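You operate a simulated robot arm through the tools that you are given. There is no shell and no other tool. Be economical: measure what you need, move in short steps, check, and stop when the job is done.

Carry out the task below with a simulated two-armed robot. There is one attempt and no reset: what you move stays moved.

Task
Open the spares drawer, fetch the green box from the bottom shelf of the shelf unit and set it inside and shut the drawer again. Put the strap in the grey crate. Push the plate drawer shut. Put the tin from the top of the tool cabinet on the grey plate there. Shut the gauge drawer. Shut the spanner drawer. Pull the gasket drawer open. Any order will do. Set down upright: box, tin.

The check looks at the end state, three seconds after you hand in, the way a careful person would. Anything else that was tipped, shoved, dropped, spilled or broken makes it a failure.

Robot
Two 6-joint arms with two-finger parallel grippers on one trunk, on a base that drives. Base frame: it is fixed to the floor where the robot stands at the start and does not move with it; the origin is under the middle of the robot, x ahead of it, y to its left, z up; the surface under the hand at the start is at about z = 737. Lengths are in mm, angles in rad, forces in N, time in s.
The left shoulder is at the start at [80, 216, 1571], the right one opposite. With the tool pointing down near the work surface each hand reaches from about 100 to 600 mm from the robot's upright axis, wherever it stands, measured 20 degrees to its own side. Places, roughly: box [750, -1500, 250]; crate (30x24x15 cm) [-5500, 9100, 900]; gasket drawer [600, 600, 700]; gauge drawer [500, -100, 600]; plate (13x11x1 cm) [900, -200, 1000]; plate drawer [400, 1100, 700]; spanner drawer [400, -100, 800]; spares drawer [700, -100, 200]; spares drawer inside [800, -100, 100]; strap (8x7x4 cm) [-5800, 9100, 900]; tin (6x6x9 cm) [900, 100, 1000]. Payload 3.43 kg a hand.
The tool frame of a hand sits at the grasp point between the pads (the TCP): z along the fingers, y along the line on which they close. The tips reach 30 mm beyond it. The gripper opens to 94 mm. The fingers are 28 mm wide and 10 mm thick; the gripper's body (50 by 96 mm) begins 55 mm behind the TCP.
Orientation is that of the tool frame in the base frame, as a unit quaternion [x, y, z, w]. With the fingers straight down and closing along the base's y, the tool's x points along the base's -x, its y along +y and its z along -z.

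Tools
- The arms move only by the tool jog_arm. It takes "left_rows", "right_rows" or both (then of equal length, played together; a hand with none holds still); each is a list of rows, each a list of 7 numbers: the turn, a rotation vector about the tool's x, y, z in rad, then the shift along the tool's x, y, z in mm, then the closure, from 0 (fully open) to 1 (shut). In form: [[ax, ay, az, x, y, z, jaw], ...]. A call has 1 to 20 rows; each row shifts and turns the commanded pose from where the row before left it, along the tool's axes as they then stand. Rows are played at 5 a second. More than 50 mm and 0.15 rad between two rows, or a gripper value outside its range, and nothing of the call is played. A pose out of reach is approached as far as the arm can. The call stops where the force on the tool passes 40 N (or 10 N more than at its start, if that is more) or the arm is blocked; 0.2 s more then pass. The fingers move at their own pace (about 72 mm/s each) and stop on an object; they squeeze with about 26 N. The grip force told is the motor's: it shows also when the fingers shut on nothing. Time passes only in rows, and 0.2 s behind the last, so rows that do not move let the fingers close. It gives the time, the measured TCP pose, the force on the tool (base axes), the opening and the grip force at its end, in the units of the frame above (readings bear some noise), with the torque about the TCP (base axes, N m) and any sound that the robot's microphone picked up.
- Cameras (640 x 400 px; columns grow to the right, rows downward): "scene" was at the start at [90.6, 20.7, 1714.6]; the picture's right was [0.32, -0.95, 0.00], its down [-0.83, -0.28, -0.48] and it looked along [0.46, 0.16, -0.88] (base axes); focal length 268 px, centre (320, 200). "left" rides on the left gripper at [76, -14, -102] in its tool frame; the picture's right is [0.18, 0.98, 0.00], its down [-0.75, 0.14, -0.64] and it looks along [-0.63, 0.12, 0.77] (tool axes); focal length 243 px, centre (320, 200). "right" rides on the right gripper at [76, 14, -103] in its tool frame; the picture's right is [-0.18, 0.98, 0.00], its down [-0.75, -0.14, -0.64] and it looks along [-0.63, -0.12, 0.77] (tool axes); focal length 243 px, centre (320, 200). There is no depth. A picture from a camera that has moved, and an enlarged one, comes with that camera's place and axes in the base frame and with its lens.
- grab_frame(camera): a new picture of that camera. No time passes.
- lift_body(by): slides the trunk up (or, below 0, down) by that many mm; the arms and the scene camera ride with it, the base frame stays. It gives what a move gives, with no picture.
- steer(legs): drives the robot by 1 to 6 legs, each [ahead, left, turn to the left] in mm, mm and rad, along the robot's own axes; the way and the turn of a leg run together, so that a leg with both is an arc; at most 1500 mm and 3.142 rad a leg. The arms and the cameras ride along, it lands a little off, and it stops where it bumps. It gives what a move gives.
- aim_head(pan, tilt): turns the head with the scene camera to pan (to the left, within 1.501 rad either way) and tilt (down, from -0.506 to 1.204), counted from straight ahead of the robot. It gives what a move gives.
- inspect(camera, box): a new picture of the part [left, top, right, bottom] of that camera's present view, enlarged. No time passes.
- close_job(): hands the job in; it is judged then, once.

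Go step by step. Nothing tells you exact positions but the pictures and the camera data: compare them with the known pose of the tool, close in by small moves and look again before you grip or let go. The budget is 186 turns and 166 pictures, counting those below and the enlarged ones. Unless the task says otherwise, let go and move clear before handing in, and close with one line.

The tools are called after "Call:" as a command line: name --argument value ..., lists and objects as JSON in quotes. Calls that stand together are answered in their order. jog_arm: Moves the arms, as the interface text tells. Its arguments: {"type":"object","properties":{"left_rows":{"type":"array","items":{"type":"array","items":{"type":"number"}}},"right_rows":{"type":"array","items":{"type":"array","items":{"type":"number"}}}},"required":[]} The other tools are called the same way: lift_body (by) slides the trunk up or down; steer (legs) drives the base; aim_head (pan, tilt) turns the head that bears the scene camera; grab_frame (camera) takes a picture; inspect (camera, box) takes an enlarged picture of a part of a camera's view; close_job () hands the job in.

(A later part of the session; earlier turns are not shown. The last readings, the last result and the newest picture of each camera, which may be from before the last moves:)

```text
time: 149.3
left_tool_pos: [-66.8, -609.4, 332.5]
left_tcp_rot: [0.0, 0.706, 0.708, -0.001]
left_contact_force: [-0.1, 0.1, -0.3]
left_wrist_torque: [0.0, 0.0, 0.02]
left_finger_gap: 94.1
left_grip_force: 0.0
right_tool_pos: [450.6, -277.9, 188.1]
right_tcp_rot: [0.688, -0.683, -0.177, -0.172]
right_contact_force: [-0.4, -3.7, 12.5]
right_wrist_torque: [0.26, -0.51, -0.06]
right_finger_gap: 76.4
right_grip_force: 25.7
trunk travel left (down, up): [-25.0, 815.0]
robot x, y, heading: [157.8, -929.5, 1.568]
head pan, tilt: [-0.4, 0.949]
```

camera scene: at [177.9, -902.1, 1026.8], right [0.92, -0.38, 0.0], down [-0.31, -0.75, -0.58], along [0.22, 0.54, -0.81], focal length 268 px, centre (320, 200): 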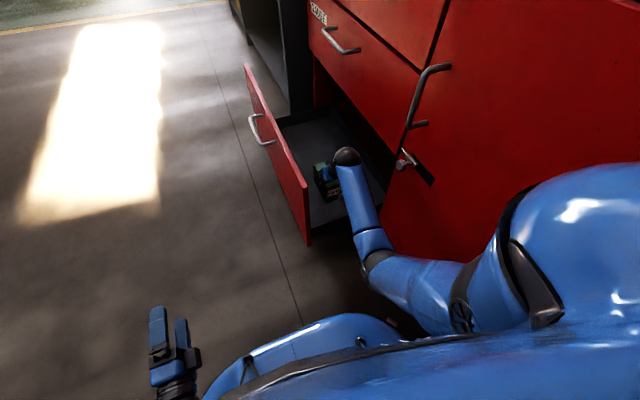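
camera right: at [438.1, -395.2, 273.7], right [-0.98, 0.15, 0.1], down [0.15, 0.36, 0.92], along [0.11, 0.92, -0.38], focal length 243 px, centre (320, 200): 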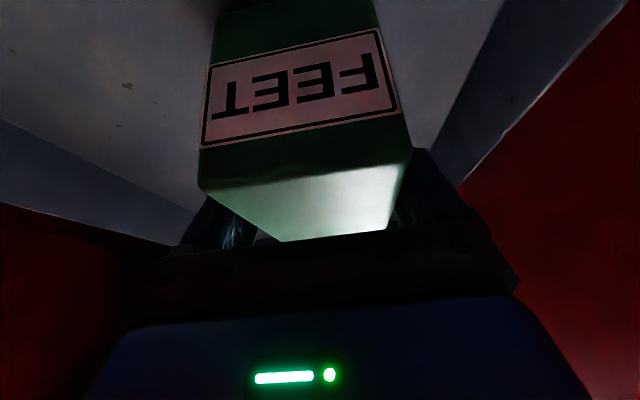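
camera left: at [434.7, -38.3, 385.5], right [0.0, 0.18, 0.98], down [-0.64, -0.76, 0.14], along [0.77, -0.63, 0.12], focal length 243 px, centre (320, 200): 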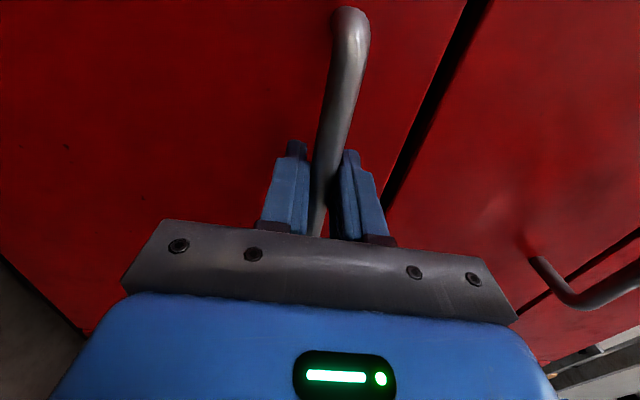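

The box stands on the drawer floor. I release, withdraw along the fingers and raise the trunk.

Call:
jog_arm --right_rows '[[0, 0, 0, -0.7, 0, -1.3, 1], [0, 0, 0, 0, 0, 0, 0.5], [0, 0, 0, 0, 0, 0, 0], [0, 0, 0, 0, 0, 0, 0], [0, 0, 0, 0, 0, 0, 0], [0, 0, 0, 0, 0, -20, 0], [0, 0, 0, 0, 0, -40, 0], [0, 0, 0, -10, 0, -40, 0]]'

Call:
lift_body --by 350

Call:
steer --legs '[[-300, 0, 0]]'

Call:
grab_frame --camera "scene"

Call:
inspect --camera "scene" --box '[230, 60, 460, 280]'

```text
time: 151.1
left_tool_pos: [-67.1, -608.9, 332.3]
left_tcp_rot: [0.0, 0.706, 0.708, -0.002]
left_contact_force: [-0.1, -0.4, -0.2]
left_wrist_torque: [-0.01, 0.03, 0.0]
left_finger_gap: 94.0
left_grip_force: 0.2
right_tool_pos: [450.8, -318.2, 279.0]
right_tcp_rot: [0.688, -0.683, -0.178, -0.17]
right_contact_force: [0.8, 0.1, 0.2]
right_wrist_torque: [0.02, 0.02, 0.02]
right_finger_gap: 94.3
right_grip_force: 0.1
trunk travel left (down, up): [-25.0, 815.0]
robot x, y, heading: [149.4, -930.0, 1.57]
head pan, tilt: [-0.4, 0.949]
```

```text
time: 154.5
left_tool_pos: [-66.7, -609.3, 682.2]
left_tcp_rot: [0.0, 0.707, 0.707, -0.001]
left_contact_force: [-0.8, 0.1, 1.3]
left_wrist_torque: [-0.01, -0.01, -0.01]
left_finger_gap: 94.0
left_grip_force: 0.0
right_tool_pos: [450.3, -317.1, 628.7]
right_tcp_rot: [0.688, -0.683, -0.177, -0.17]
right_contact_force: [0.2, -0.6, 0.6]
right_wrist_torque: [-0.02, 0.02, -0.01]
right_finger_gap: 94.3
right_grip_force: 0.1
trunk travel left (down, up): [-375.0, 465.0]
robot x, y, heading: [151.1, -928.8, 1.572]
head pan, tilt: [-0.4, 0.949]
```

```text
time: 156.6
left_tool_pos: [-68.2, -919.7, 683.0]
left_tcp_rot: [-0.003, 0.706, 0.708, -0.004]
left_contact_force: [0.1, -1.0, -0.1]
left_wrist_torque: [0.03, 0.0, 0.01]
left_finger_gap: 94.0
left_grip_force: 0.0
right_tool_pos: [447.1, -623.8, 629.3]
right_tcp_rot: [0.691, -0.68, -0.177, -0.169]
right_contact_force: [0.1, 0.5, 0.4]
right_wrist_torque: [0.01, 0.02, 0.01]
right_finger_gap: 93.9
right_grip_force: 0.0
trunk travel left (down, up): [-375.0, 465.0]
robot x, y, heading: [154.3, -1238.6, 1.583]
head pan, tilt: [-0.4, 0.949]
```

```text
88 pictures are left
camera scene: at [178.6, -1141.8, 1296.8], right [0.92, -0.38, 0.0], down [-0.31, -0.75, -0.58], along [0.22, 0.54, -0.81], focal length 268 px, centre (320, 200)
```

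scene: 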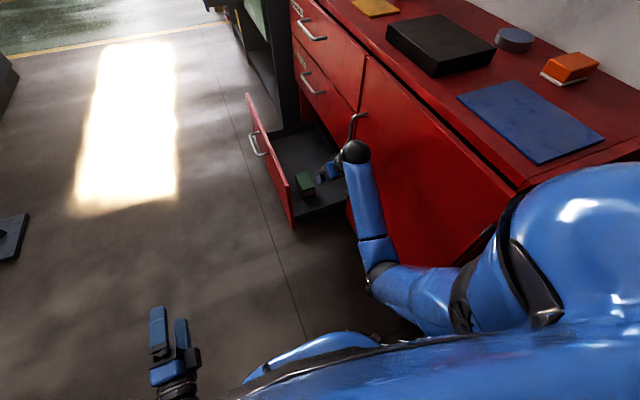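

```text
1.82 times, centred on (345, 170) of scene
camera zoom: at [178.6, -1141.8, 1296.8], right [0.92, -0.38, 0.0], down [-0.31, -0.75, -0.58], along [0.22, 0.54, -0.81], focal length 487 px, centre (274, 254)
```

zoom: 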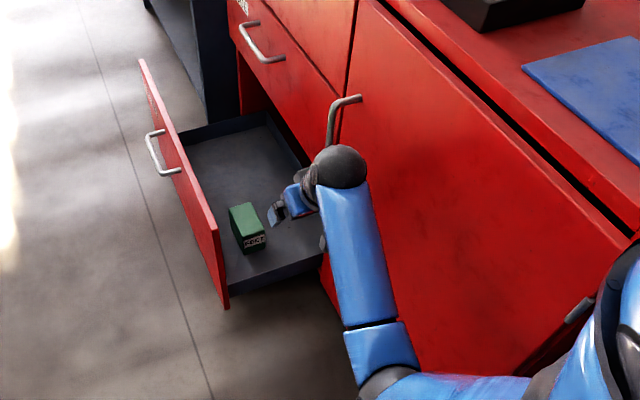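

The green box stands upright in the drawer. Now I move away, turn back to face the cabinet, and get ready to push the drawer shut at its handle.

Call:
steer --legs '[[0, 600, 0], [0, 0, -1.583], [0, 1310, 0]]'

Call:
jog_arm --right_rows '[[0, 0, 0, 0, 35, 0, 1], [0, 0, 0, 0, 35, 0, 1], [0, 0, 0, 0, 30, 0, 1], [0, 0, 0, 0, 0, 0, 1]]'

Call:
lift_body --by -200

Call:
aim_head --pan -0.1 --tilt 0.9

Call:
grab_frame --camera "scene"

Call:
grab_frame --camera "right"

```text
time: 169.9
left_tool_pos: [-96.5, 263.8, 682.9]
left_tcp_rot: [0.505, 0.494, 0.497, 0.504]
left_contact_force: [0.2, -0.2, -0.2]
left_wrist_torque: [-0.01, 0.02, 0.03]
left_finger_gap: 94.1
left_grip_force: 0.1
right_tool_pos: [183.6, -258.9, 629.0]
right_tcp_rot: [0.006, 0.969, 0.003, 0.245]
right_contact_force: [-0.6, -0.8, -0.2]
right_wrist_torque: [-0.03, -0.03, 0.04]
right_finger_gap: 93.8
right_grip_force: 0.1
trunk travel left (down, up): [-375.0, 465.0]
robot x, y, heading: [-420.4, 53.4, -0.015]
head pan, tilt: [-0.4, 0.949]
```

```text
time: 170.9
left_tool_pos: [-97.5, 262.8, 682.3]
left_tcp_rot: [0.504, 0.494, 0.498, 0.504]
left_contact_force: [-0.4, -0.1, -0.1]
left_wrist_torque: [0.01, 0.02, 0.0]
left_finger_gap: 94.0
left_grip_force: 0.0
right_tool_pos: [184.5, -159.5, 629.8]
right_tcp_rot: [0.006, 0.97, 0.003, 0.245]
right_contact_force: [0.2, 0.3, -0.3]
right_wrist_torque: [-0.02, 0.03, 0.02]
right_finger_gap: 0.0
right_grip_force: 26.1
trunk travel left (down, up): [-375.0, 465.0]
robot x, y, heading: [-424.2, 48.8, -0.023]
head pan, tilt: [-0.4, 0.949]
```

```text
time: 173.0
left_tool_pos: [-97.9, 263.5, 481.7]
left_tcp_rot: [0.504, 0.495, 0.496, 0.504]
left_contact_force: [0.1, -0.1, -0.2]
left_wrist_torque: [0.0, 0.03, -0.02]
left_finger_gap: 93.9
left_grip_force: 0.1
right_tool_pos: [184.4, -159.7, 430.3]
right_tcp_rot: [0.006, 0.969, 0.003, 0.246]
right_contact_force: [0.5, -0.7, -0.4]
right_wrist_torque: [0.03, 0.0, -0.02]
right_finger_gap: 0.0
right_grip_force: 26.0
trunk travel left (down, up): [-175.0, 665.0]
robot x, y, heading: [-425.7, 54.8, -0.02]
head pan, tilt: [-0.4, 0.949]
```

```text
time: 173.8
left_tool_pos: [-97.6, 263.7, 481.4]
left_tcp_rot: [0.504, 0.494, 0.497, 0.505]
left_contact_force: [1.1, -0.2, -0.2]
left_wrist_torque: [0.01, 0.02, 0.02]
left_finger_gap: 93.9
left_grip_force: 0.1
right_tool_pos: [184.7, -159.8, 428.4]
right_tcp_rot: [0.006, 0.969, 0.003, 0.246]
right_contact_force: [0.3, -0.5, -0.9]
right_wrist_torque: [-0.03, -0.02, 0.03]
right_finger_gap: 0.0
right_grip_force: 25.7
trunk travel left (down, up): [-175.0, 665.0]
robot x, y, heading: [-423.1, 51.8, -0.02]
head pan, tilt: [-0.099, 0.901]
```

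```text
86 pictures are left
camera scene: at [-319.2, 41.4, 1100.4], right [-0.12, -0.99, 0.0], down [-0.78, 0.09, -0.62], along [0.62, -0.07, -0.78], focal length 268 px, centre (320, 200)
```

scene: 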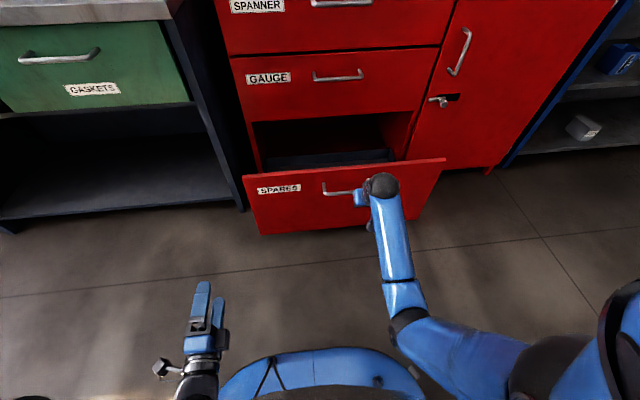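

```text
85 pictures are left
camera right: at [67.9, -145.8, 483.7], right [0.17, 0.98, 0.1], down [0.36, -0.15, 0.92], along [0.92, -0.12, -0.38], focal length 243 px, centre (320, 200)
```

right: 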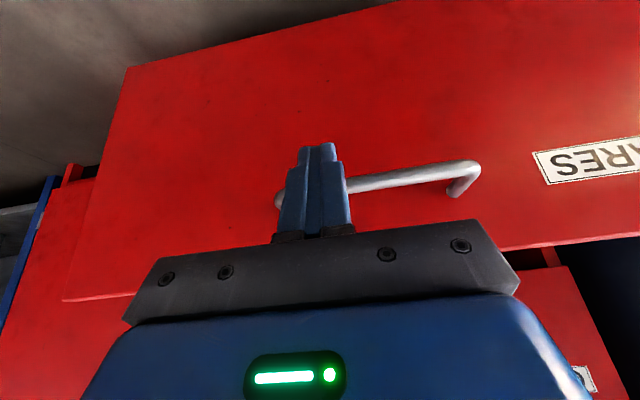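

I centre on the handle bar and push by driving, leaving the last bit for the arm.

Call:
jog_arm --right_rows '[[0, 0, 0, 7, 20, 13, 1], [0, 0, 0, 7, 18, 13, 1]]'

Call:
steer --legs '[[320, 0, 0.02]]'

Call:
grab_frame --camera "scene"

```text
time: 174.4
left_tool_pos: [-95.0, 263.4, 481.6]
left_tcp_rot: [0.504, 0.495, 0.497, 0.505]
left_contact_force: [-0.5, 0.2, -0.3]
left_wrist_torque: [-0.01, 0.0, -0.02]
left_finger_gap: 94.2
left_grip_force: 0.1
right_tool_pos: [185.4, -121.7, 401.8]
right_tcp_rot: [0.005, 0.97, 0.003, 0.245]
right_contact_force: [-0.4, 0.1, 0.9]
right_wrist_torque: [-0.03, 0.0, 0.0]
right_finger_gap: 0.0
right_grip_force: 26.3
trunk travel left (down, up): [-175.0, 665.0]
robot x, y, heading: [-426.5, 51.5, -0.016]
head pan, tilt: [-0.099, 0.901]
```

```text
time: 176.5
left_tool_pos: [211.9, 266.6, 481.8]
left_tcp_rot: [0.5, 0.5, 0.5, 0.5]
left_contact_force: [0.3, 1.3, 0.2]
left_wrist_torque: [0.02, 0.0, 0.0]
left_finger_gap: 93.8
left_grip_force: 0.1
right_tool_pos: [503.2, -112.1, 400.7]
right_tcp_rot: [-0.005, 0.97, 0.005, 0.244]
right_contact_force: [-0.9, 0.0, 0.0]
right_wrist_torque: [0.02, -0.03, 0.01]
right_finger_gap: 0.0
right_grip_force: 26.1
trunk travel left (down, up): [-175.0, 665.0]
robot x, y, heading: [-111.2, 49.4, -0.002]
head pan, tilt: [-0.099, 0.901]
```

```text
84 pictures are left
camera scene: at [-4.3, 40.4, 1100.3], right [-0.1, -0.99, 0.0], down [-0.78, 0.08, -0.62], along [0.62, -0.06, -0.78], focal length 268 px, centre (320, 200)
```

scene: 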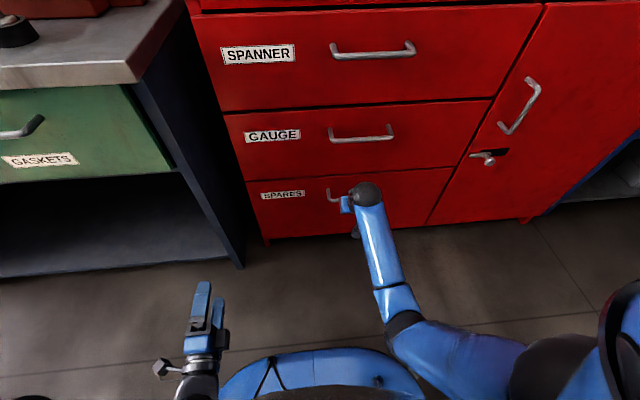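

Nearly shut. I finish with a slow arm push until it stops.

Call:
jog_arm --right_rows '[[0, 0, 0, -8.8, 0, 4.8, 1], [0, 0, 0, -8.8, 0, 4.8, 1], [0, 0, 0, -8.8, 0, 4.8, 1], [0, 0, 0, -8.8, 0, 4.8, 1], [0, 0, 0, -8.8, 0, 4.8, 1], [0, 0, 0, -8.8, 0, 4.8, 1], [0, 0, 0, -8.8, 0, 4.8, 1]]'

Call:
inspect --camera "scene" --box '[180, 80, 480, 260]'

```text
time: 177.3
left_tool_pos: [212.5, 265.5, 480.9]
left_tcp_rot: [0.5, 0.499, 0.501, 0.499]
left_contact_force: [0.0, -0.6, -0.9]
left_wrist_torque: [-0.01, 0.0, -0.02]
left_finger_gap: 93.9
left_grip_force: 0.1
right_tool_pos: [519.6, -111.6, 395.1]
right_tcp_rot: [-0.004, 0.972, 0.005, 0.234]
right_contact_force: [-0.9, 0.5, 0.3]
right_wrist_torque: [-0.01, -0.08, 0.0]
right_finger_gap: 0.2
right_grip_force: 25.8
trunk travel left (down, up): [-175.0, 665.0]
robot x, y, heading: [-107.1, 48.3, -0.002]
head pan, tilt: [-0.099, 0.901]
stopped in row 3 (right hand): the force on the tool passed its limit at 65 N (the readings are from after the stop); the commanded pose is now the measured one
```

```text
2.13 times, centred on (330, 170) of scene
camera zoom: at [-5.2, 40.3, 1100.3], right [-0.1, -0.99, 0.0], down [-0.78, 0.08, -0.62], along [0.62, -0.06, -0.78], focal length 571 px, centre (299, 264)
```

zoom: 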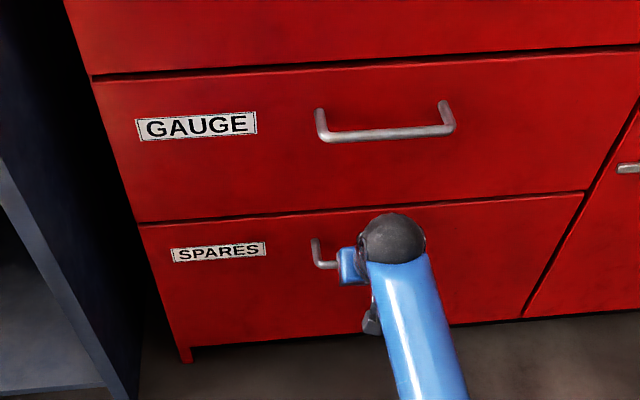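

Spares drawer is shut with the box inside. Next the gasket drawer: its handle bar is near x 476, y 522…708, z 797. I back off, raise the trunk, shift left and extend the left hand.

Call:
steer --legs '[[-200, 0, 0]]'

Call:
lift_body --by 315

Call:
steer --legs '[[0, 350, 0]]'

Call:
jog_arm --left_rows '[[0, 0, 0, 0, 0, 45, 0], [0, 0, 0, 0, 0, 45, 0], [0, 0, 0, 0, 0, 45, 0], [0, 0, 0, 0, 0, 45, 0]]'

Call:
aim_head --pan 0.4 --tilt 0.8

Call:
grab_frame --camera "scene"

Call:
grab_frame --camera "left"

```text
time: 178.9
left_tool_pos: [10.9, 265.7, 483.2]
left_tcp_rot: [0.5, 0.499, 0.501, 0.5]
left_contact_force: [-0.2, 0.0, 0.0]
left_wrist_torque: [0.04, 0.01, 0.01]
left_finger_gap: 93.8
left_grip_force: 0.0
right_tool_pos: [317.7, -111.6, 396.1]
right_tcp_rot: [-0.005, 0.972, 0.006, 0.235]
right_contact_force: [0.6, -0.7, 1.1]
right_wrist_torque: [0.02, -0.01, 0.03]
right_finger_gap: 0.1
right_grip_force: 25.8
trunk travel left (down, up): [-175.0, 665.0]
robot x, y, heading: [-308.4, 47.9, 0.003]
head pan, tilt: [-0.099, 0.901]
```

```text
time: 182.0
left_tool_pos: [10.7, 266.4, 796.4]
left_tcp_rot: [0.5, 0.499, 0.501, 0.5]
left_contact_force: [0.1, 1.0, 0.1]
left_wrist_torque: [0.0, 0.02, 0.0]
left_finger_gap: 93.8
left_grip_force: 0.1
right_tool_pos: [318.8, -111.4, 710.5]
right_tcp_rot: [-0.004, 0.972, 0.005, 0.235]
right_contact_force: [-0.2, 0.1, -0.5]
right_wrist_torque: [0.01, 0.0, 0.0]
right_finger_gap: 0.0
right_grip_force: 25.7
trunk travel left (down, up): [-490.0, 350.0]
robot x, y, heading: [-312.8, 46.9, -0.003]
head pan, tilt: [-0.099, 0.901]
```

```text
time: 184.3
left_tool_pos: [5.6, 623.4, 796.9]
left_tcp_rot: [0.498, 0.501, 0.504, 0.496]
left_contact_force: [-0.8, 0.1, -0.5]
left_wrist_torque: [-0.02, 0.03, 0.0]
left_finger_gap: 94.1
left_grip_force: 0.0
right_tool_pos: [318.7, 249.2, 710.7]
right_tcp_rot: [-0.01, 0.972, 0.007, 0.234]
right_contact_force: [-0.3, 0.1, 0.4]
right_wrist_torque: [0.0, 0.05, 0.0]
right_finger_gap: 0.4
right_grip_force: 26.0
trunk travel left (down, up): [-490.0, 350.0]
robot x, y, heading: [-313.8, 402.6, 0.008]
head pan, tilt: [-0.099, 0.901]
```

```text
time: 185.3
left_tool_pos: [188.6, 625.7, 792.7]
left_tcp_rot: [0.497, 0.503, 0.503, 0.497]
left_contact_force: [-0.2, -0.2, 0.5]
left_wrist_torque: [0.01, -0.01, 0.02]
left_finger_gap: 93.7
left_grip_force: 0.0
right_tool_pos: [317.8, 248.7, 709.0]
right_tcp_rot: [-0.009, 0.972, 0.006, 0.233]
right_contact_force: [1.0, -0.3, 0.0]
right_wrist_torque: [0.01, 0.0, 0.02]
right_finger_gap: 0.1
right_grip_force: 25.9
trunk travel left (down, up): [-490.0, 350.0]
robot x, y, heading: [-313.9, 404.5, 0.01]
head pan, tilt: [-0.099, 0.901]
```

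```text
time: 186.2
left_tool_pos: [187.3, 624.6, 794.1]
left_tcp_rot: [0.497, 0.503, 0.504, 0.496]
left_contact_force: [-0.1, -0.2, -0.3]
left_wrist_torque: [0.02, 0.0, 0.0]
left_finger_gap: 94.1
left_grip_force: 0.0
right_tool_pos: [316.9, 248.1, 710.7]
right_tcp_rot: [-0.009, 0.972, 0.006, 0.235]
right_contact_force: [-0.2, -0.9, -0.2]
right_wrist_torque: [0.0, 0.02, -0.04]
right_finger_gap: 0.0
right_grip_force: 25.9
trunk travel left (down, up): [-490.0, 350.0]
robot x, y, heading: [-314.7, 404.7, 0.005]
head pan, tilt: [0.4, 0.799]
```

```text
82 pictures are left
camera scene: at [-209.5, 434.5, 1423.3], right [0.4, -0.92, 0.0], down [-0.66, -0.28, -0.7], along [0.64, 0.28, -0.72], focal length 268 px, centre (320, 200)
```

scene: 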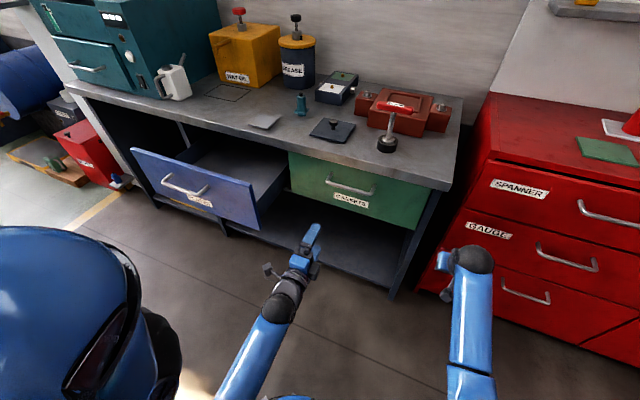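

```text
81 pictures are left
camera left: at [83.1, 700.2, 779.2], right [0.0, 0.18, 0.98], down [-0.63, -0.76, 0.14], along [0.77, -0.62, 0.12], focal length 243 px, centre (320, 200)
```

left: 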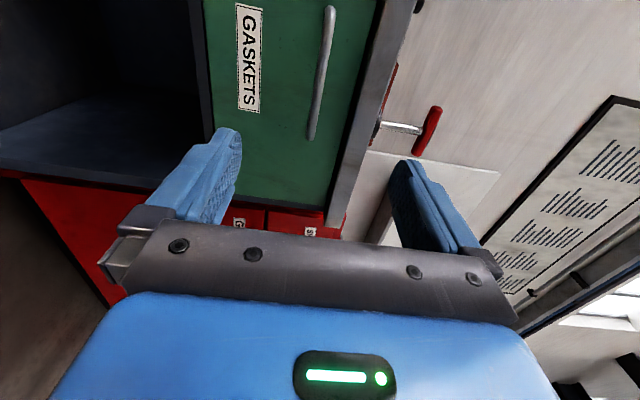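

The bar is at about x 455±12, z 799. I drive to ~60 mm before it and check.

Call:
steer --legs '[[200, 0, 0]]'

Call:
jog_arm --left_rows '[[0, 0, 0, -8, 4, 0, 0]]'

Call:
grab_frame --camera "left"

Call:
grab_frame --camera "scene"

```text
time: 187.8
left_tool_pos: [385.2, 626.8, 794.4]
left_tcp_rot: [0.496, 0.502, 0.504, 0.497]
left_contact_force: [0.1, -0.7, 0.6]
left_wrist_torque: [-0.02, 0.02, 0.05]
left_finger_gap: 93.9
left_grip_force: 0.1
right_tool_pos: [515.3, 250.6, 710.5]
right_tcp_rot: [-0.01, 0.972, 0.007, 0.234]
right_contact_force: [-0.4, -0.4, -0.5]
right_wrist_torque: [-0.02, 0.03, 0.02]
right_finger_gap: 0.0
right_grip_force: 25.2
trunk travel left (down, up): [-490.0, 350.0]
robot x, y, heading: [-115.8, 406.3, 0.011]
head pan, tilt: [0.4, 0.799]
```

```text
time: 188.2
left_tool_pos: [384.0, 622.2, 795.0]
left_tcp_rot: [0.498, 0.502, 0.504, 0.497]
left_contact_force: [0.3, -0.4, 0.5]
left_wrist_torque: [-0.04, 0.01, 0.01]
left_finger_gap: 94.0
left_grip_force: 0.2
left hand out of reach, approached as far as the arm can: row 1
right_tool_pos: [516.1, 250.0, 711.5]
right_tcp_rot: [-0.01, 0.972, 0.006, 0.235]
right_contact_force: [-0.3, 0.1, -0.1]
right_wrist_torque: [0.0, -0.02, -0.05]
right_finger_gap: 0.0
right_grip_force: 26.1
trunk travel left (down, up): [-490.0, 350.0]
robot x, y, heading: [-111.1, 402.7, 0.008]
head pan, tilt: [0.4, 0.799]
```

```text
80 pictures are left
camera left: at [280.6, 697.3, 781.9], right [0.0, 0.18, 0.98], down [-0.63, -0.76, 0.14], along [0.77, -0.62, 0.12], focal length 243 px, centre (320, 200)
```

left: 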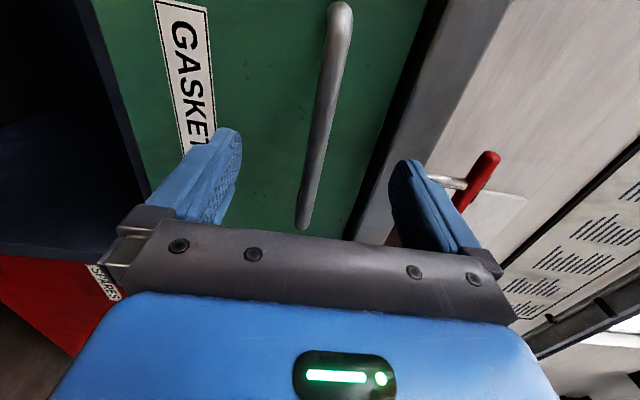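

```text
79 pictures are left
camera scene: at [-13.2, 436.3, 1423.5], right [0.4, -0.92, 0.0], down [-0.66, -0.28, -0.7], along [0.64, 0.28, -0.72], focal length 268 px, centre (320, 200)
```

scene: 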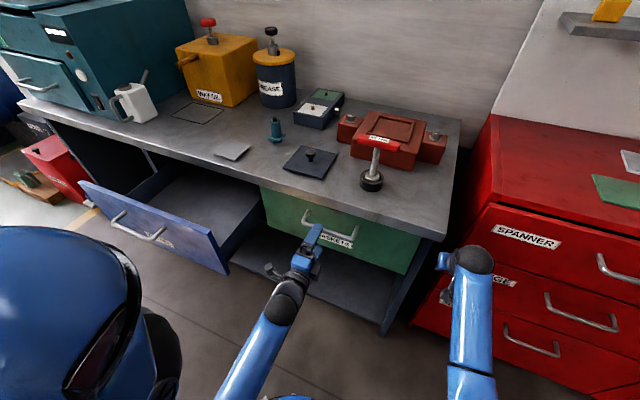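

Bar at x≈451, z≈797, centred. I tuck the right hand back first, then drive the last 52 mm and grip.

Call:
jog_arm --right_rows '[[0, 0, 0, 35.5, 0, -18.5, 1], [0, 0, 0, 35.5, 0, -18.5, 1], [0, 0, 0, 35.5, 0, -18.5, 1], [0, 0, 0, 35.5, 0, -18.5, 1]]'

Call:
steer --legs '[[52, 0, 0]]'

Call:
grab_frame --camera "left"

```text
time: 189.2
left_tool_pos: [384.5, 621.9, 797.1]
left_tcp_rot: [0.498, 0.502, 0.504, 0.497]
left_contact_force: [0.2, 0.3, 0.5]
left_wrist_torque: [0.0, 0.0, -0.02]
left_finger_gap: 94.4
left_grip_force: 0.0
right_tool_pos: [354.3, 246.3, 712.9]
right_tcp_rot: [-0.009, 0.972, 0.006, 0.235]
right_contact_force: [-0.3, 0.0, 0.6]
right_wrist_torque: [-0.01, -0.01, 0.01]
right_finger_gap: 0.0
right_grip_force: 25.5
trunk travel left (down, up): [-490.0, 350.0]
robot x, y, heading: [-115.4, 407.6, 0.007]
head pan, tilt: [0.4, 0.799]
```

```text
time: 190.1
left_tool_pos: [436.5, 622.4, 795.7]
left_tcp_rot: [0.498, 0.502, 0.502, 0.498]
left_contact_force: [-0.3, 0.3, -0.6]
left_wrist_torque: [-0.03, 0.01, -0.01]
left_finger_gap: 93.8
left_grip_force: 0.0
right_tool_pos: [405.3, 246.2, 713.8]
right_tcp_rot: [-0.009, 0.972, 0.006, 0.236]
right_contact_force: [-0.6, -0.1, -0.6]
right_wrist_torque: [0.04, -0.01, -0.02]
right_finger_gap: 0.1
right_grip_force: 26.1
trunk travel left (down, up): [-490.0, 350.0]
robot x, y, heading: [-61.1, 404.6, 0.009]
head pan, tilt: [0.4, 0.799]
```

```text
78 pictures are left
camera left: at [331.6, 697.5, 781.9], right [0.0, 0.18, 0.98], down [-0.64, -0.76, 0.14], along [0.77, -0.62, 0.12], focal length 243 px, centre (320, 200)
```

left: 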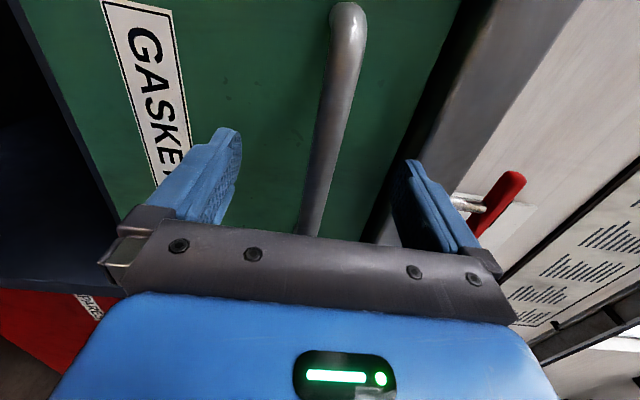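

Call:
jog_arm --left_rows '[[0, 0, 0, 0, 0, 0, 1], [0, 0, 0, 0, 0, 0, 1], [0, 0, 0, 0, 0, 0, 1], [0, 0, 0, 0, 0, 0, 1], [0, 0, 0, 0, 0, 0, 1]]'

Call:
steer --legs '[[-200, 0, 0]]'

Call:
grab_frame --camera "scene"

```text
time: 191.3
left_tool_pos: [435.4, 622.4, 795.1]
left_tcp_rot: [0.499, 0.502, 0.502, 0.496]
left_contact_force: [-5.7, -0.6, -3.7]
left_wrist_torque: [-0.22, -0.05, 0.06]
left_finger_gap: 18.1
left_grip_force: 45.0
right_tool_pos: [407.4, 246.8, 711.7]
right_tcp_rot: [-0.009, 0.972, 0.006, 0.235]
right_contact_force: [0.6, 0.2, 0.4]
right_wrist_torque: [0.04, -0.03, 0.04]
right_finger_gap: 0.4
right_grip_force: 25.9
trunk travel left (down, up): [-490.0, 350.0]
robot x, y, heading: [-65.5, 408.0, 0.007]
head pan, tilt: [0.4, 0.799]
```

```text
time: 192.9
left_tool_pos: [232.5, 621.5, 796.3]
left_tcp_rot: [0.498, 0.503, 0.502, 0.496]
left_contact_force: [2.3, 11.1, -2.4]
left_wrist_torque: [-0.01, 0.03, 0.92]
left_finger_gap: 17.5
left_grip_force: 45.0
right_tool_pos: [202.7, 245.1, 713.0]
right_tcp_rot: [-0.01, 0.972, 0.005, 0.234]
right_contact_force: [0.2, 0.2, -0.1]
right_wrist_torque: [0.01, 0.0, -0.02]
right_finger_gap: 0.0
right_grip_force: 26.1
trunk travel left (down, up): [-490.0, 350.0]
robot x, y, heading: [-267.5, 401.9, 0.007]
head pan, tilt: [0.4, 0.799]
```

```text
77 pictures are left
camera scene: at [-164.4, 437.2, 1423.2], right [0.4, -0.92, 0.0], down [-0.66, -0.29, -0.7], along [0.64, 0.28, -0.72], focal length 268 px, centre (320, 200)
```

scene: 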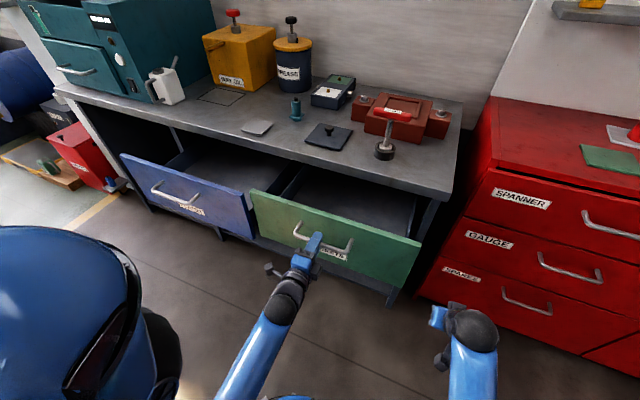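

It opens well; I pull a bit further to be safe, then release.

Call:
steer --legs '[[-60, 0, 0]]'

Call:
jog_arm --left_rows '[[0, 0, 0, 0, 0, 0, 0.4], [0, 0, 0, 0, 0, 0, 0], [0, 0, 0, 0, 0, 0, 0], [0, 0, 0, 0, 0, 0, 0], [0, 0, 0, 0, 0, 0, 0]]'

Call:
steer --legs '[[-150, 0, 0]]'

Call:
grab_frame --camera "scene"

```text
time: 193.9
left_tool_pos: [176.4, 622.5, 794.6]
left_tcp_rot: [0.498, 0.503, 0.503, 0.496]
left_contact_force: [3.1, 10.1, -3.5]
left_wrist_torque: [-0.09, 0.0, 0.85]
left_finger_gap: 17.4
left_grip_force: 45.0
right_tool_pos: [145.4, 245.8, 711.9]
right_tcp_rot: [-0.01, 0.972, 0.005, 0.233]
right_contact_force: [-0.3, 0.2, 0.6]
right_wrist_torque: [0.01, 0.03, 0.01]
right_finger_gap: 0.2
right_grip_force: 26.0
trunk travel left (down, up): [-490.0, 350.0]
robot x, y, heading: [-325.1, 402.8, 0.009]
head pan, tilt: [0.4, 0.799]
```

```text
time: 195.1
left_tool_pos: [174.9, 620.6, 796.5]
left_tcp_rot: [0.498, 0.503, 0.503, 0.496]
left_contact_force: [-0.1, 0.3, -0.6]
left_wrist_torque: [0.0, -0.02, 0.0]
left_finger_gap: 94.0
left_grip_force: 0.1
right_tool_pos: [144.3, 244.4, 713.4]
right_tcp_rot: [-0.01, 0.972, 0.006, 0.235]
right_contact_force: [0.0, -0.2, -0.4]
right_wrist_torque: [-0.01, -0.03, -0.02]
right_finger_gap: 0.0
right_grip_force: 26.2
trunk travel left (down, up): [-490.0, 350.0]
robot x, y, heading: [-326.4, 401.2, 0.007]
head pan, tilt: [0.4, 0.799]
```

```text
time: 196.5
left_tool_pos: [26.1, 619.9, 795.8]
left_tcp_rot: [0.496, 0.503, 0.505, 0.496]
left_contact_force: [-0.3, 0.4, 0.3]
left_wrist_torque: [0.04, 0.01, 0.0]
left_finger_gap: 94.0
left_grip_force: 0.0
right_tool_pos: [-1.8, 244.7, 712.0]
right_tcp_rot: [-0.012, 0.972, 0.006, 0.234]
right_contact_force: [-0.6, 0.4, 0.4]
right_wrist_torque: [0.0, 0.0, 0.02]
right_finger_gap: 0.0
right_grip_force: 26.3
trunk travel left (down, up): [-490.0, 350.0]
robot x, y, heading: [-472.6, 402.1, 0.012]
head pan, tilt: [0.4, 0.799]
```

```text
76 pictures are left
camera scene: at [-370.1, 433.5, 1423.2], right [0.4, -0.92, 0.0], down [-0.66, -0.29, -0.7], along [0.64, 0.28, -0.72], focal length 268 px, centre (320, 200)
```

scene: 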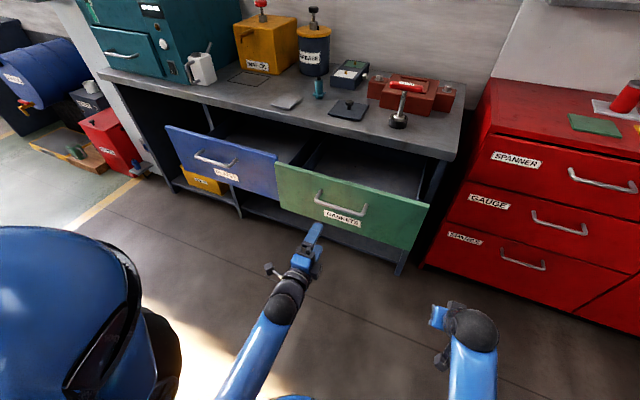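

The gasket drawer is open. For the plate drawer (handle bar near (217,1125,797)) I use the right hand, standing farther left, and retract the left hand.

Call:
jog_arm --left_rows '[[0, 0, 0, 0, 0, -45, 0], [0, 0, 0, 0, 0, -45, 0], [0, 0, 0, 0, 0, -45, 0], [0, 0, 0, 0, 0, -35, 0]]'

Call:
steer --legs '[[0, 880, -0.01]]'

Call:
lift_body --by 85

Call:
aim_head --pan -0.1 --tilt 0.8

Call:
grab_frame --camera "scene"

Call:
grab_frame --camera "right"

```text
time: 197.5
left_tool_pos: [-127.1, 629.5, 792.8]
left_tcp_rot: [0.417, 0.582, 0.444, 0.538]
left_contact_force: [0.2, -2.4, 1.3]
left_wrist_torque: [-0.01, 0.08, 0.15]
left_finger_gap: 94.2
left_grip_force: 0.0
left hand out of reach, approached as far as the arm can: row 2
right_tool_pos: [-2.9, 244.4, 713.1]
right_tcp_rot: [-0.012, 0.972, 0.008, 0.235]
right_contact_force: [-0.5, -0.7, 0.3]
right_wrist_torque: [0.0, 0.01, -0.01]
right_finger_gap: 0.0
right_grip_force: 26.3
trunk travel left (down, up): [-490.0, 350.0]
robot x, y, heading: [-473.1, 402.3, 0.009]
head pan, tilt: [0.4, 0.799]
```

```text
time: 202.1
left_tool_pos: [-121.8, 1487.4, 797.3]
left_tcp_rot: [0.502, 0.498, 0.499, 0.501]
left_contact_force: [0.2, 0.3, -0.2]
left_wrist_torque: [-0.01, -0.01, -0.02]
left_finger_gap: 94.0
left_grip_force: 0.1
right_tool_pos: [-7.2, 1111.7, 711.3]
right_tcp_rot: [0.0, 0.972, 0.005, 0.233]
right_contact_force: [-0.6, 0.6, 0.6]
right_wrist_torque: [0.03, -0.03, -0.02]
right_finger_gap: 0.2
right_grip_force: 26.0
trunk travel left (down, up): [-490.0, 350.0]
robot x, y, heading: [-475.7, 1280.0, -0.004]
head pan, tilt: [0.4, 0.799]
```

```text
time: 203.3
left_tool_pos: [-121.2, 1487.9, 881.7]
left_tcp_rot: [0.502, 0.499, 0.498, 0.501]
left_contact_force: [0.0, 0.0, -0.5]
left_wrist_torque: [0.01, 0.04, 0.0]
left_finger_gap: 93.7
left_grip_force: 0.2
right_tool_pos: [-7.5, 1111.0, 796.6]
right_tcp_rot: [0.0, 0.972, 0.004, 0.234]
right_contact_force: [-0.2, -0.2, -0.9]
right_wrist_torque: [0.0, 0.02, -0.01]
right_finger_gap: 0.2
right_grip_force: 26.0
trunk travel left (down, up): [-575.0, 265.0]
robot x, y, heading: [-473.4, 1274.1, -0.008]
head pan, tilt: [0.4, 0.799]
```

```text
time: 204.2
left_tool_pos: [-120.7, 1487.7, 882.2]
left_tcp_rot: [0.503, 0.498, 0.499, 0.501]
left_contact_force: [0.0, 0.8, 0.6]
left_wrist_torque: [0.0, 0.0, 0.01]
left_finger_gap: 94.1
left_grip_force: 0.0
right_tool_pos: [-6.7, 1111.0, 797.1]
right_tcp_rot: [0.0, 0.972, 0.004, 0.233]
right_contact_force: [-0.3, 0.2, -1.0]
right_wrist_torque: [0.03, -0.02, 0.03]
right_finger_gap: 0.0
right_grip_force: 25.5
trunk travel left (down, up): [-575.0, 265.0]
robot x, y, heading: [-472.5, 1281.9, -0.008]
head pan, tilt: [-0.099, 0.799]
```

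```text
75 pictures are left
camera scene: at [-365.5, 1269.1, 1508.3], right [-0.11, -0.99, 0.0], down [-0.71, 0.08, -0.7], along [0.69, -0.08, -0.72], focal length 268 px, centre (320, 200)
```

scene: 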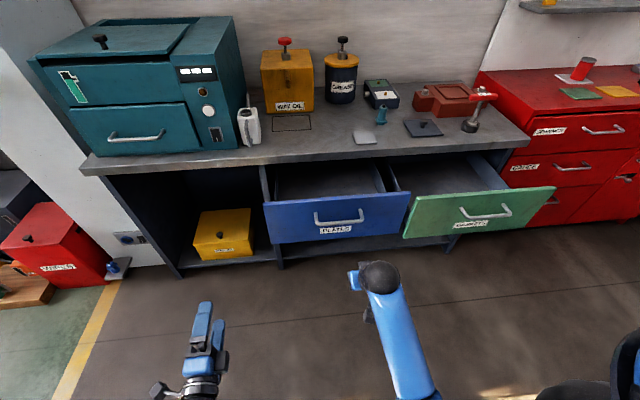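

```text
74 pictures are left
camera right: at [-122.6, 1123.9, 854.3], right [0.16, 0.98, 0.09], down [0.38, -0.15, 0.91], along [0.91, -0.11, -0.4], focal length 243 px, centre (320, 200)
```

right: 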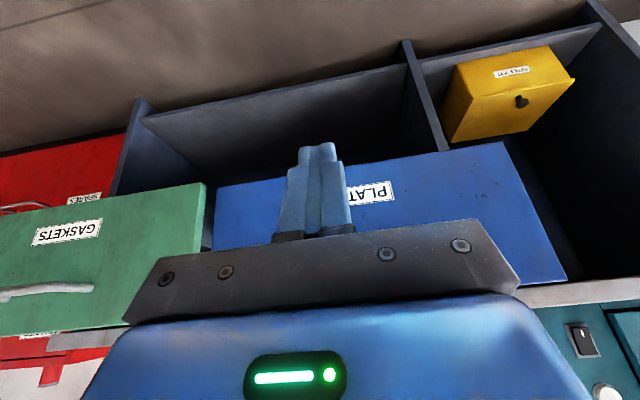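

Aligned apart from 24 mm in y. I correct and push by driving, ending with the arm.

Call:
jog_arm --right_rows '[[0, 0, 0, 0, 24, 0, 1]]'

Call:
steer --legs '[[400, 0, 0.008]]'

Call:
grab_frame --camera "scene"

```text
time: 204.7
left_tool_pos: [-120.6, 1487.6, 882.0]
left_tcp_rot: [0.502, 0.498, 0.498, 0.502]
left_contact_force: [0.3, 0.6, 0.7]
left_wrist_torque: [-0.01, 0.01, 0.0]
left_finger_gap: 94.0
left_grip_force: 0.0
right_tool_pos: [-7.0, 1135.6, 797.5]
right_tcp_rot: [0.001, 0.972, 0.004, 0.234]
right_contact_force: [0.3, -0.8, -0.4]
right_wrist_torque: [-0.03, 0.01, 0.01]
right_finger_gap: 0.0
right_grip_force: 26.2
trunk travel left (down, up): [-575.0, 265.0]
robot x, y, heading: [-476.0, 1278.1, -0.011]
head pan, tilt: [-0.099, 0.799]
```

```text
time: 207.1
left_tool_pos: [270.3, 1485.3, 882.5]
left_tcp_rot: [0.501, 0.498, 0.5, 0.5]
left_contact_force: [-1.2, 0.5, 0.4]
left_wrist_torque: [-0.01, 0.01, -0.04]
left_finger_gap: 94.2
left_grip_force: 0.0
right_tool_pos: [385.4, 1133.3, 798.7]
right_tcp_rot: [-0.002, 0.972, 0.006, 0.235]
right_contact_force: [0.5, -0.4, 0.0]
right_wrist_torque: [0.0, 0.02, 0.01]
right_finger_gap: 0.0
right_grip_force: 25.6
trunk travel left (down, up): [-575.0, 265.0]
robot x, y, heading: [-79.1, 1274.3, -0.002]
head pan, tilt: [-0.099, 0.799]
```

```text
73 pictures are left
camera scene: at [26.6, 1266.0, 1508.5], right [-0.11, -0.99, 0.0], down [-0.71, 0.08, -0.7], along [0.69, -0.07, -0.72], focal length 268 px, centre (320, 200)
```

scene: 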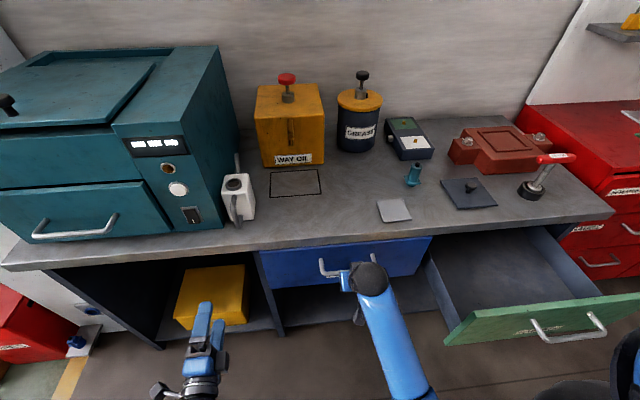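

Call:
jog_arm --right_rows '[[0, 0, 0, -8.9, 0, 4.5, 1], [0, 0, 0, -8.9, 0, 4.5, 1], [0, 0, 0, -8.9, 0, 4.5, 1], [0, 0, 0, -8.9, 0, 4.5, 1], [0, 0, 0, -8.9, 0, 4.5, 1], [0, 0, 0, -8.9, 0, 4.5, 1], [0, 0, 0, -8.9, 0, 4.5, 1], [0, 0, 0, -8.9, 0, 4.5, 1]]'

Call:
inspect --camera "scene" --box '[230, 200, 470, 330]'

```text
time: 208.2
left_tool_pos: [270.0, 1485.1, 881.5]
left_tcp_rot: [0.502, 0.498, 0.499, 0.501]
left_contact_force: [0.4, -0.4, -0.3]
left_wrist_torque: [0.03, 0.01, -0.03]
left_finger_gap: 94.2
left_grip_force: 0.2
right_tool_pos: [418.0, 1133.9, 793.1]
right_tcp_rot: [-0.002, 0.975, 0.004, 0.223]
right_contact_force: [-15.7, 1.0, 1.2]
right_wrist_torque: [-0.01, 0.08, -0.01]
right_finger_gap: 0.0
right_grip_force: 26.0
trunk travel left (down, up): [-575.0, 265.0]
robot x, y, heading: [-82.4, 1275.4, -0.01]
head pan, tilt: [-0.099, 0.799]
stopped in row 5 (right hand): the force on the tool passed its limit at 47 N (the readings are from after the stop); the commanded pose is now the measured one
```

```text
2.67 times, centred on (350, 265) of scene
camera zoom: at [25.8, 1266.0, 1508.5], right [-0.11, -0.99, 0.0], down [-0.71, 0.08, -0.7], along [0.69, -0.07, -0.72], focal length 714 px, centre (240, 27)
```

zoom: 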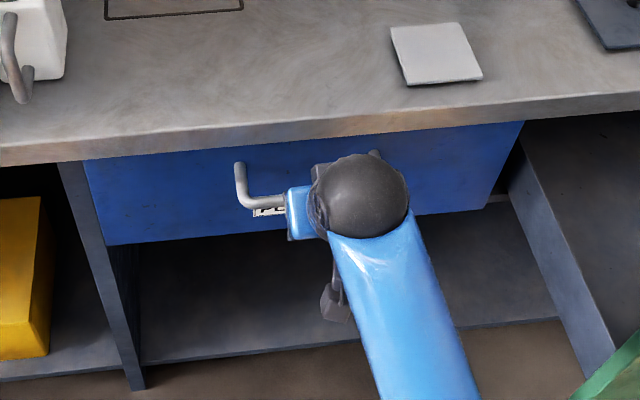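

Plate drawer is shut. Now the strap and crate, far away near (−5700,9100). I back off, raise the trunk, turn left and look at the way.

Call:
steer --legs '[[-700, 0, 0], [0, 0, 1.571]]'

Call:
lift_body --by 250

Call:
aim_head --pan 0.0 --tilt 0.25

Call:
grab_frame --camera "scene"

Call:
aim_head --pan 0.9 --tilt 0.25

Call:
grab_frame --camera "scene"

```text
time: 215.8
left_tool_pos: [-986.8, 1633.0, 881.6]
left_tcp_rot: [0.0, 0.707, 0.707, -0.003]
left_contact_force: [-0.6, 0.1, -0.2]
left_wrist_torque: [-0.02, 0.01, 0.02]
left_finger_gap: 94.0
left_grip_force: 0.1
right_tool_pos: [-636.3, 1783.9, 794.2]
right_tcp_rot: [0.692, -0.685, -0.163, -0.156]
right_contact_force: [-0.1, 0.0, -0.9]
right_wrist_torque: [-0.03, 0.0, 0.01]
right_finger_gap: 0.0
right_grip_force: 26.0
trunk travel left (down, up): [-575.0, 265.0]
robot x, y, heading: [-773.7, 1281.2, 1.567]
head pan, tilt: [-0.099, 0.799]
```

```text
time: 218.4
left_tool_pos: [-985.7, 1630.9, 1132.6]
left_tcp_rot: [0.001, 0.707, 0.707, -0.002]
left_contact_force: [-0.3, -0.4, -0.1]
left_wrist_torque: [-0.01, -0.01, 0.02]
left_finger_gap: 94.0
left_grip_force: 0.0
right_tool_pos: [-635.6, 1784.9, 1043.1]
right_tcp_rot: [0.693, -0.685, -0.163, -0.155]
right_contact_force: [0.2, -0.2, -0.3]
right_wrist_torque: [-0.01, -0.03, 0.0]
right_finger_gap: 0.2
right_grip_force: 25.6
trunk travel left (down, up): [-825.0, 15.0]
robot x, y, heading: [-773.0, 1279.1, 1.572]
head pan, tilt: [-0.099, 0.799]
```

```text
time: 219.3
left_tool_pos: [-985.5, 1632.9, 1132.1]
left_tcp_rot: [0.001, 0.707, 0.708, -0.001]
left_contact_force: [-0.2, -0.7, 0.5]
left_wrist_torque: [0.01, 0.01, 0.01]
left_finger_gap: 94.0
left_grip_force: 0.0
right_tool_pos: [-636.1, 1784.1, 1043.5]
right_tcp_rot: [0.692, -0.686, -0.163, -0.155]
right_contact_force: [-0.1, -0.7, -1.0]
right_wrist_torque: [-0.02, 0.01, 0.0]
right_finger_gap: 0.2
right_grip_force: 26.7
trunk travel left (down, up): [-825.0, 15.0]
robot x, y, heading: [-773.5, 1284.0, 1.575]
head pan, tilt: [0.0, 0.25]
```

```text
71 pictures are left
camera scene: at [-775.3, 1404.4, 1807.3], right [1.0, 0.0, 0.0], down [0.0, -0.25, -0.97], along [0.0, 0.97, -0.25], focal length 268 px, centre (320, 200)
```

scene: 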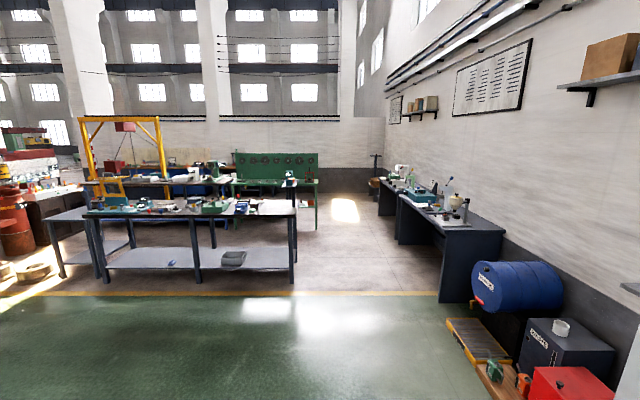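

```text
time: 220.6
left_tool_pos: [-985.4, 1632.1, 1133.0]
left_tcp_rot: [0.001, 0.707, 0.707, -0.002]
left_contact_force: [0.2, 0.0, 0.4]
left_wrist_torque: [0.0, -0.04, -0.01]
left_finger_gap: 94.0
left_grip_force: 0.0
right_tool_pos: [-634.6, 1783.2, 1043.8]
right_tcp_rot: [0.693, -0.685, -0.163, -0.156]
right_contact_force: [-0.1, 0.2, -0.8]
right_wrist_torque: [0.04, -0.04, -0.01]
right_finger_gap: 0.0
right_grip_force: 25.9
trunk travel left (down, up): [-825.0, 15.0]
robot x, y, heading: [-774.1, 1281.9, 1.576]
head pan, tilt: [0.901, 0.25]
```

```text
70 pictures are left
camera scene: at [-848.6, 1368.9, 1807.4], right [0.62, 0.78, 0.0], down [0.19, -0.15, -0.97], along [-0.76, 0.6, -0.25], focal length 268 px, centre (320, 200)
```

scene: 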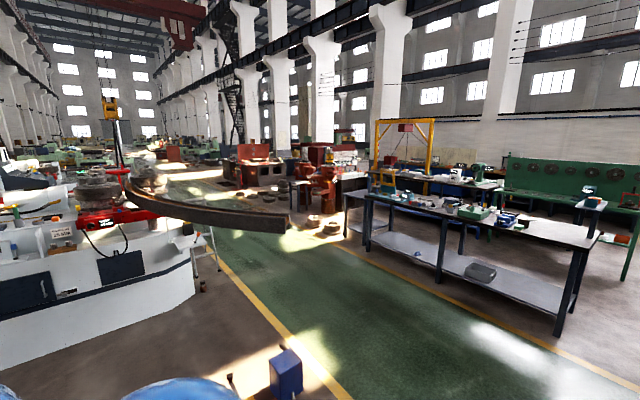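

The target lies beyond the near green-topped tables; there is a corridor on their right side (x≈−300). I drive up the corridor and look again.

Call:
steer --legs '[[0, -450, 0], [1500, 0, 0], [1300, 0, 0]]'

Call:
aim_head --pan 0.3 --tilt 0.3

Call:
grab_frame --camera "scene"

```text
time: 236.4
left_tool_pos: [-549.1, 4404.3, 1131.8]
left_tcp_rot: [-0.005, 0.707, 0.707, -0.008]
left_contact_force: [0.3, 0.3, 0.1]
left_wrist_torque: [-0.02, -0.03, 0.0]
left_finger_gap: 93.9
left_grip_force: 0.1
right_tool_pos: [-200.7, 4562.8, 1043.8]
right_tcp_rot: [0.699, -0.679, -0.164, -0.155]
right_contact_force: [0.5, 0.4, 0.1]
right_wrist_torque: [0.01, -0.01, 0.0]
right_finger_gap: 0.2
right_grip_force: 25.5
trunk travel left (down, up): [-825.0, 15.0]
robot x, y, heading: [-330.3, 4057.0, 1.582]
head pan, tilt: [0.901, 0.25]
```

```text
time: 237.4
left_tool_pos: [-549.3, 4405.2, 1131.9]
left_tcp_rot: [-0.006, 0.707, 0.707, -0.008]
left_contact_force: [-0.1, 1.0, -0.3]
left_wrist_torque: [0.02, 0.03, -0.01]
left_finger_gap: 93.8
left_grip_force: 0.0
right_tool_pos: [-201.8, 4562.8, 1043.9]
right_tcp_rot: [0.698, -0.679, -0.165, -0.155]
right_contact_force: [0.4, -0.1, 0.4]
right_wrist_torque: [0.02, 0.0, -0.02]
right_finger_gap: 0.0
right_grip_force: 25.5
trunk travel left (down, up): [-825.0, 15.0]
robot x, y, heading: [-330.7, 4056.3, 1.587]
head pan, tilt: [0.3, 0.3]
```

```text
69 pictures are left
camera scene: at [-362.2, 4176.5, 1802.7], right [0.95, 0.31, 0.0], down [0.09, -0.28, -0.96], along [-0.3, 0.91, -0.3], focal length 268 px, centre (320, 200)
```

scene: 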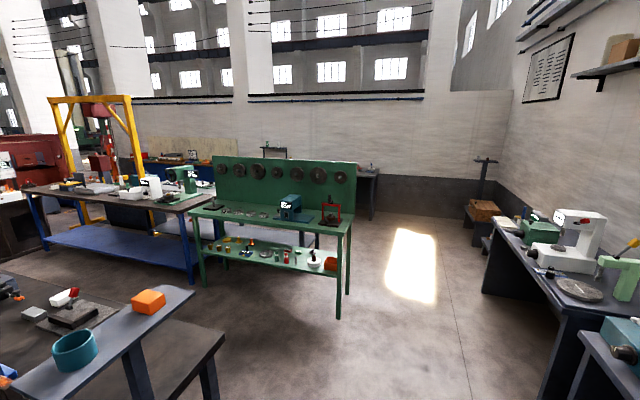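

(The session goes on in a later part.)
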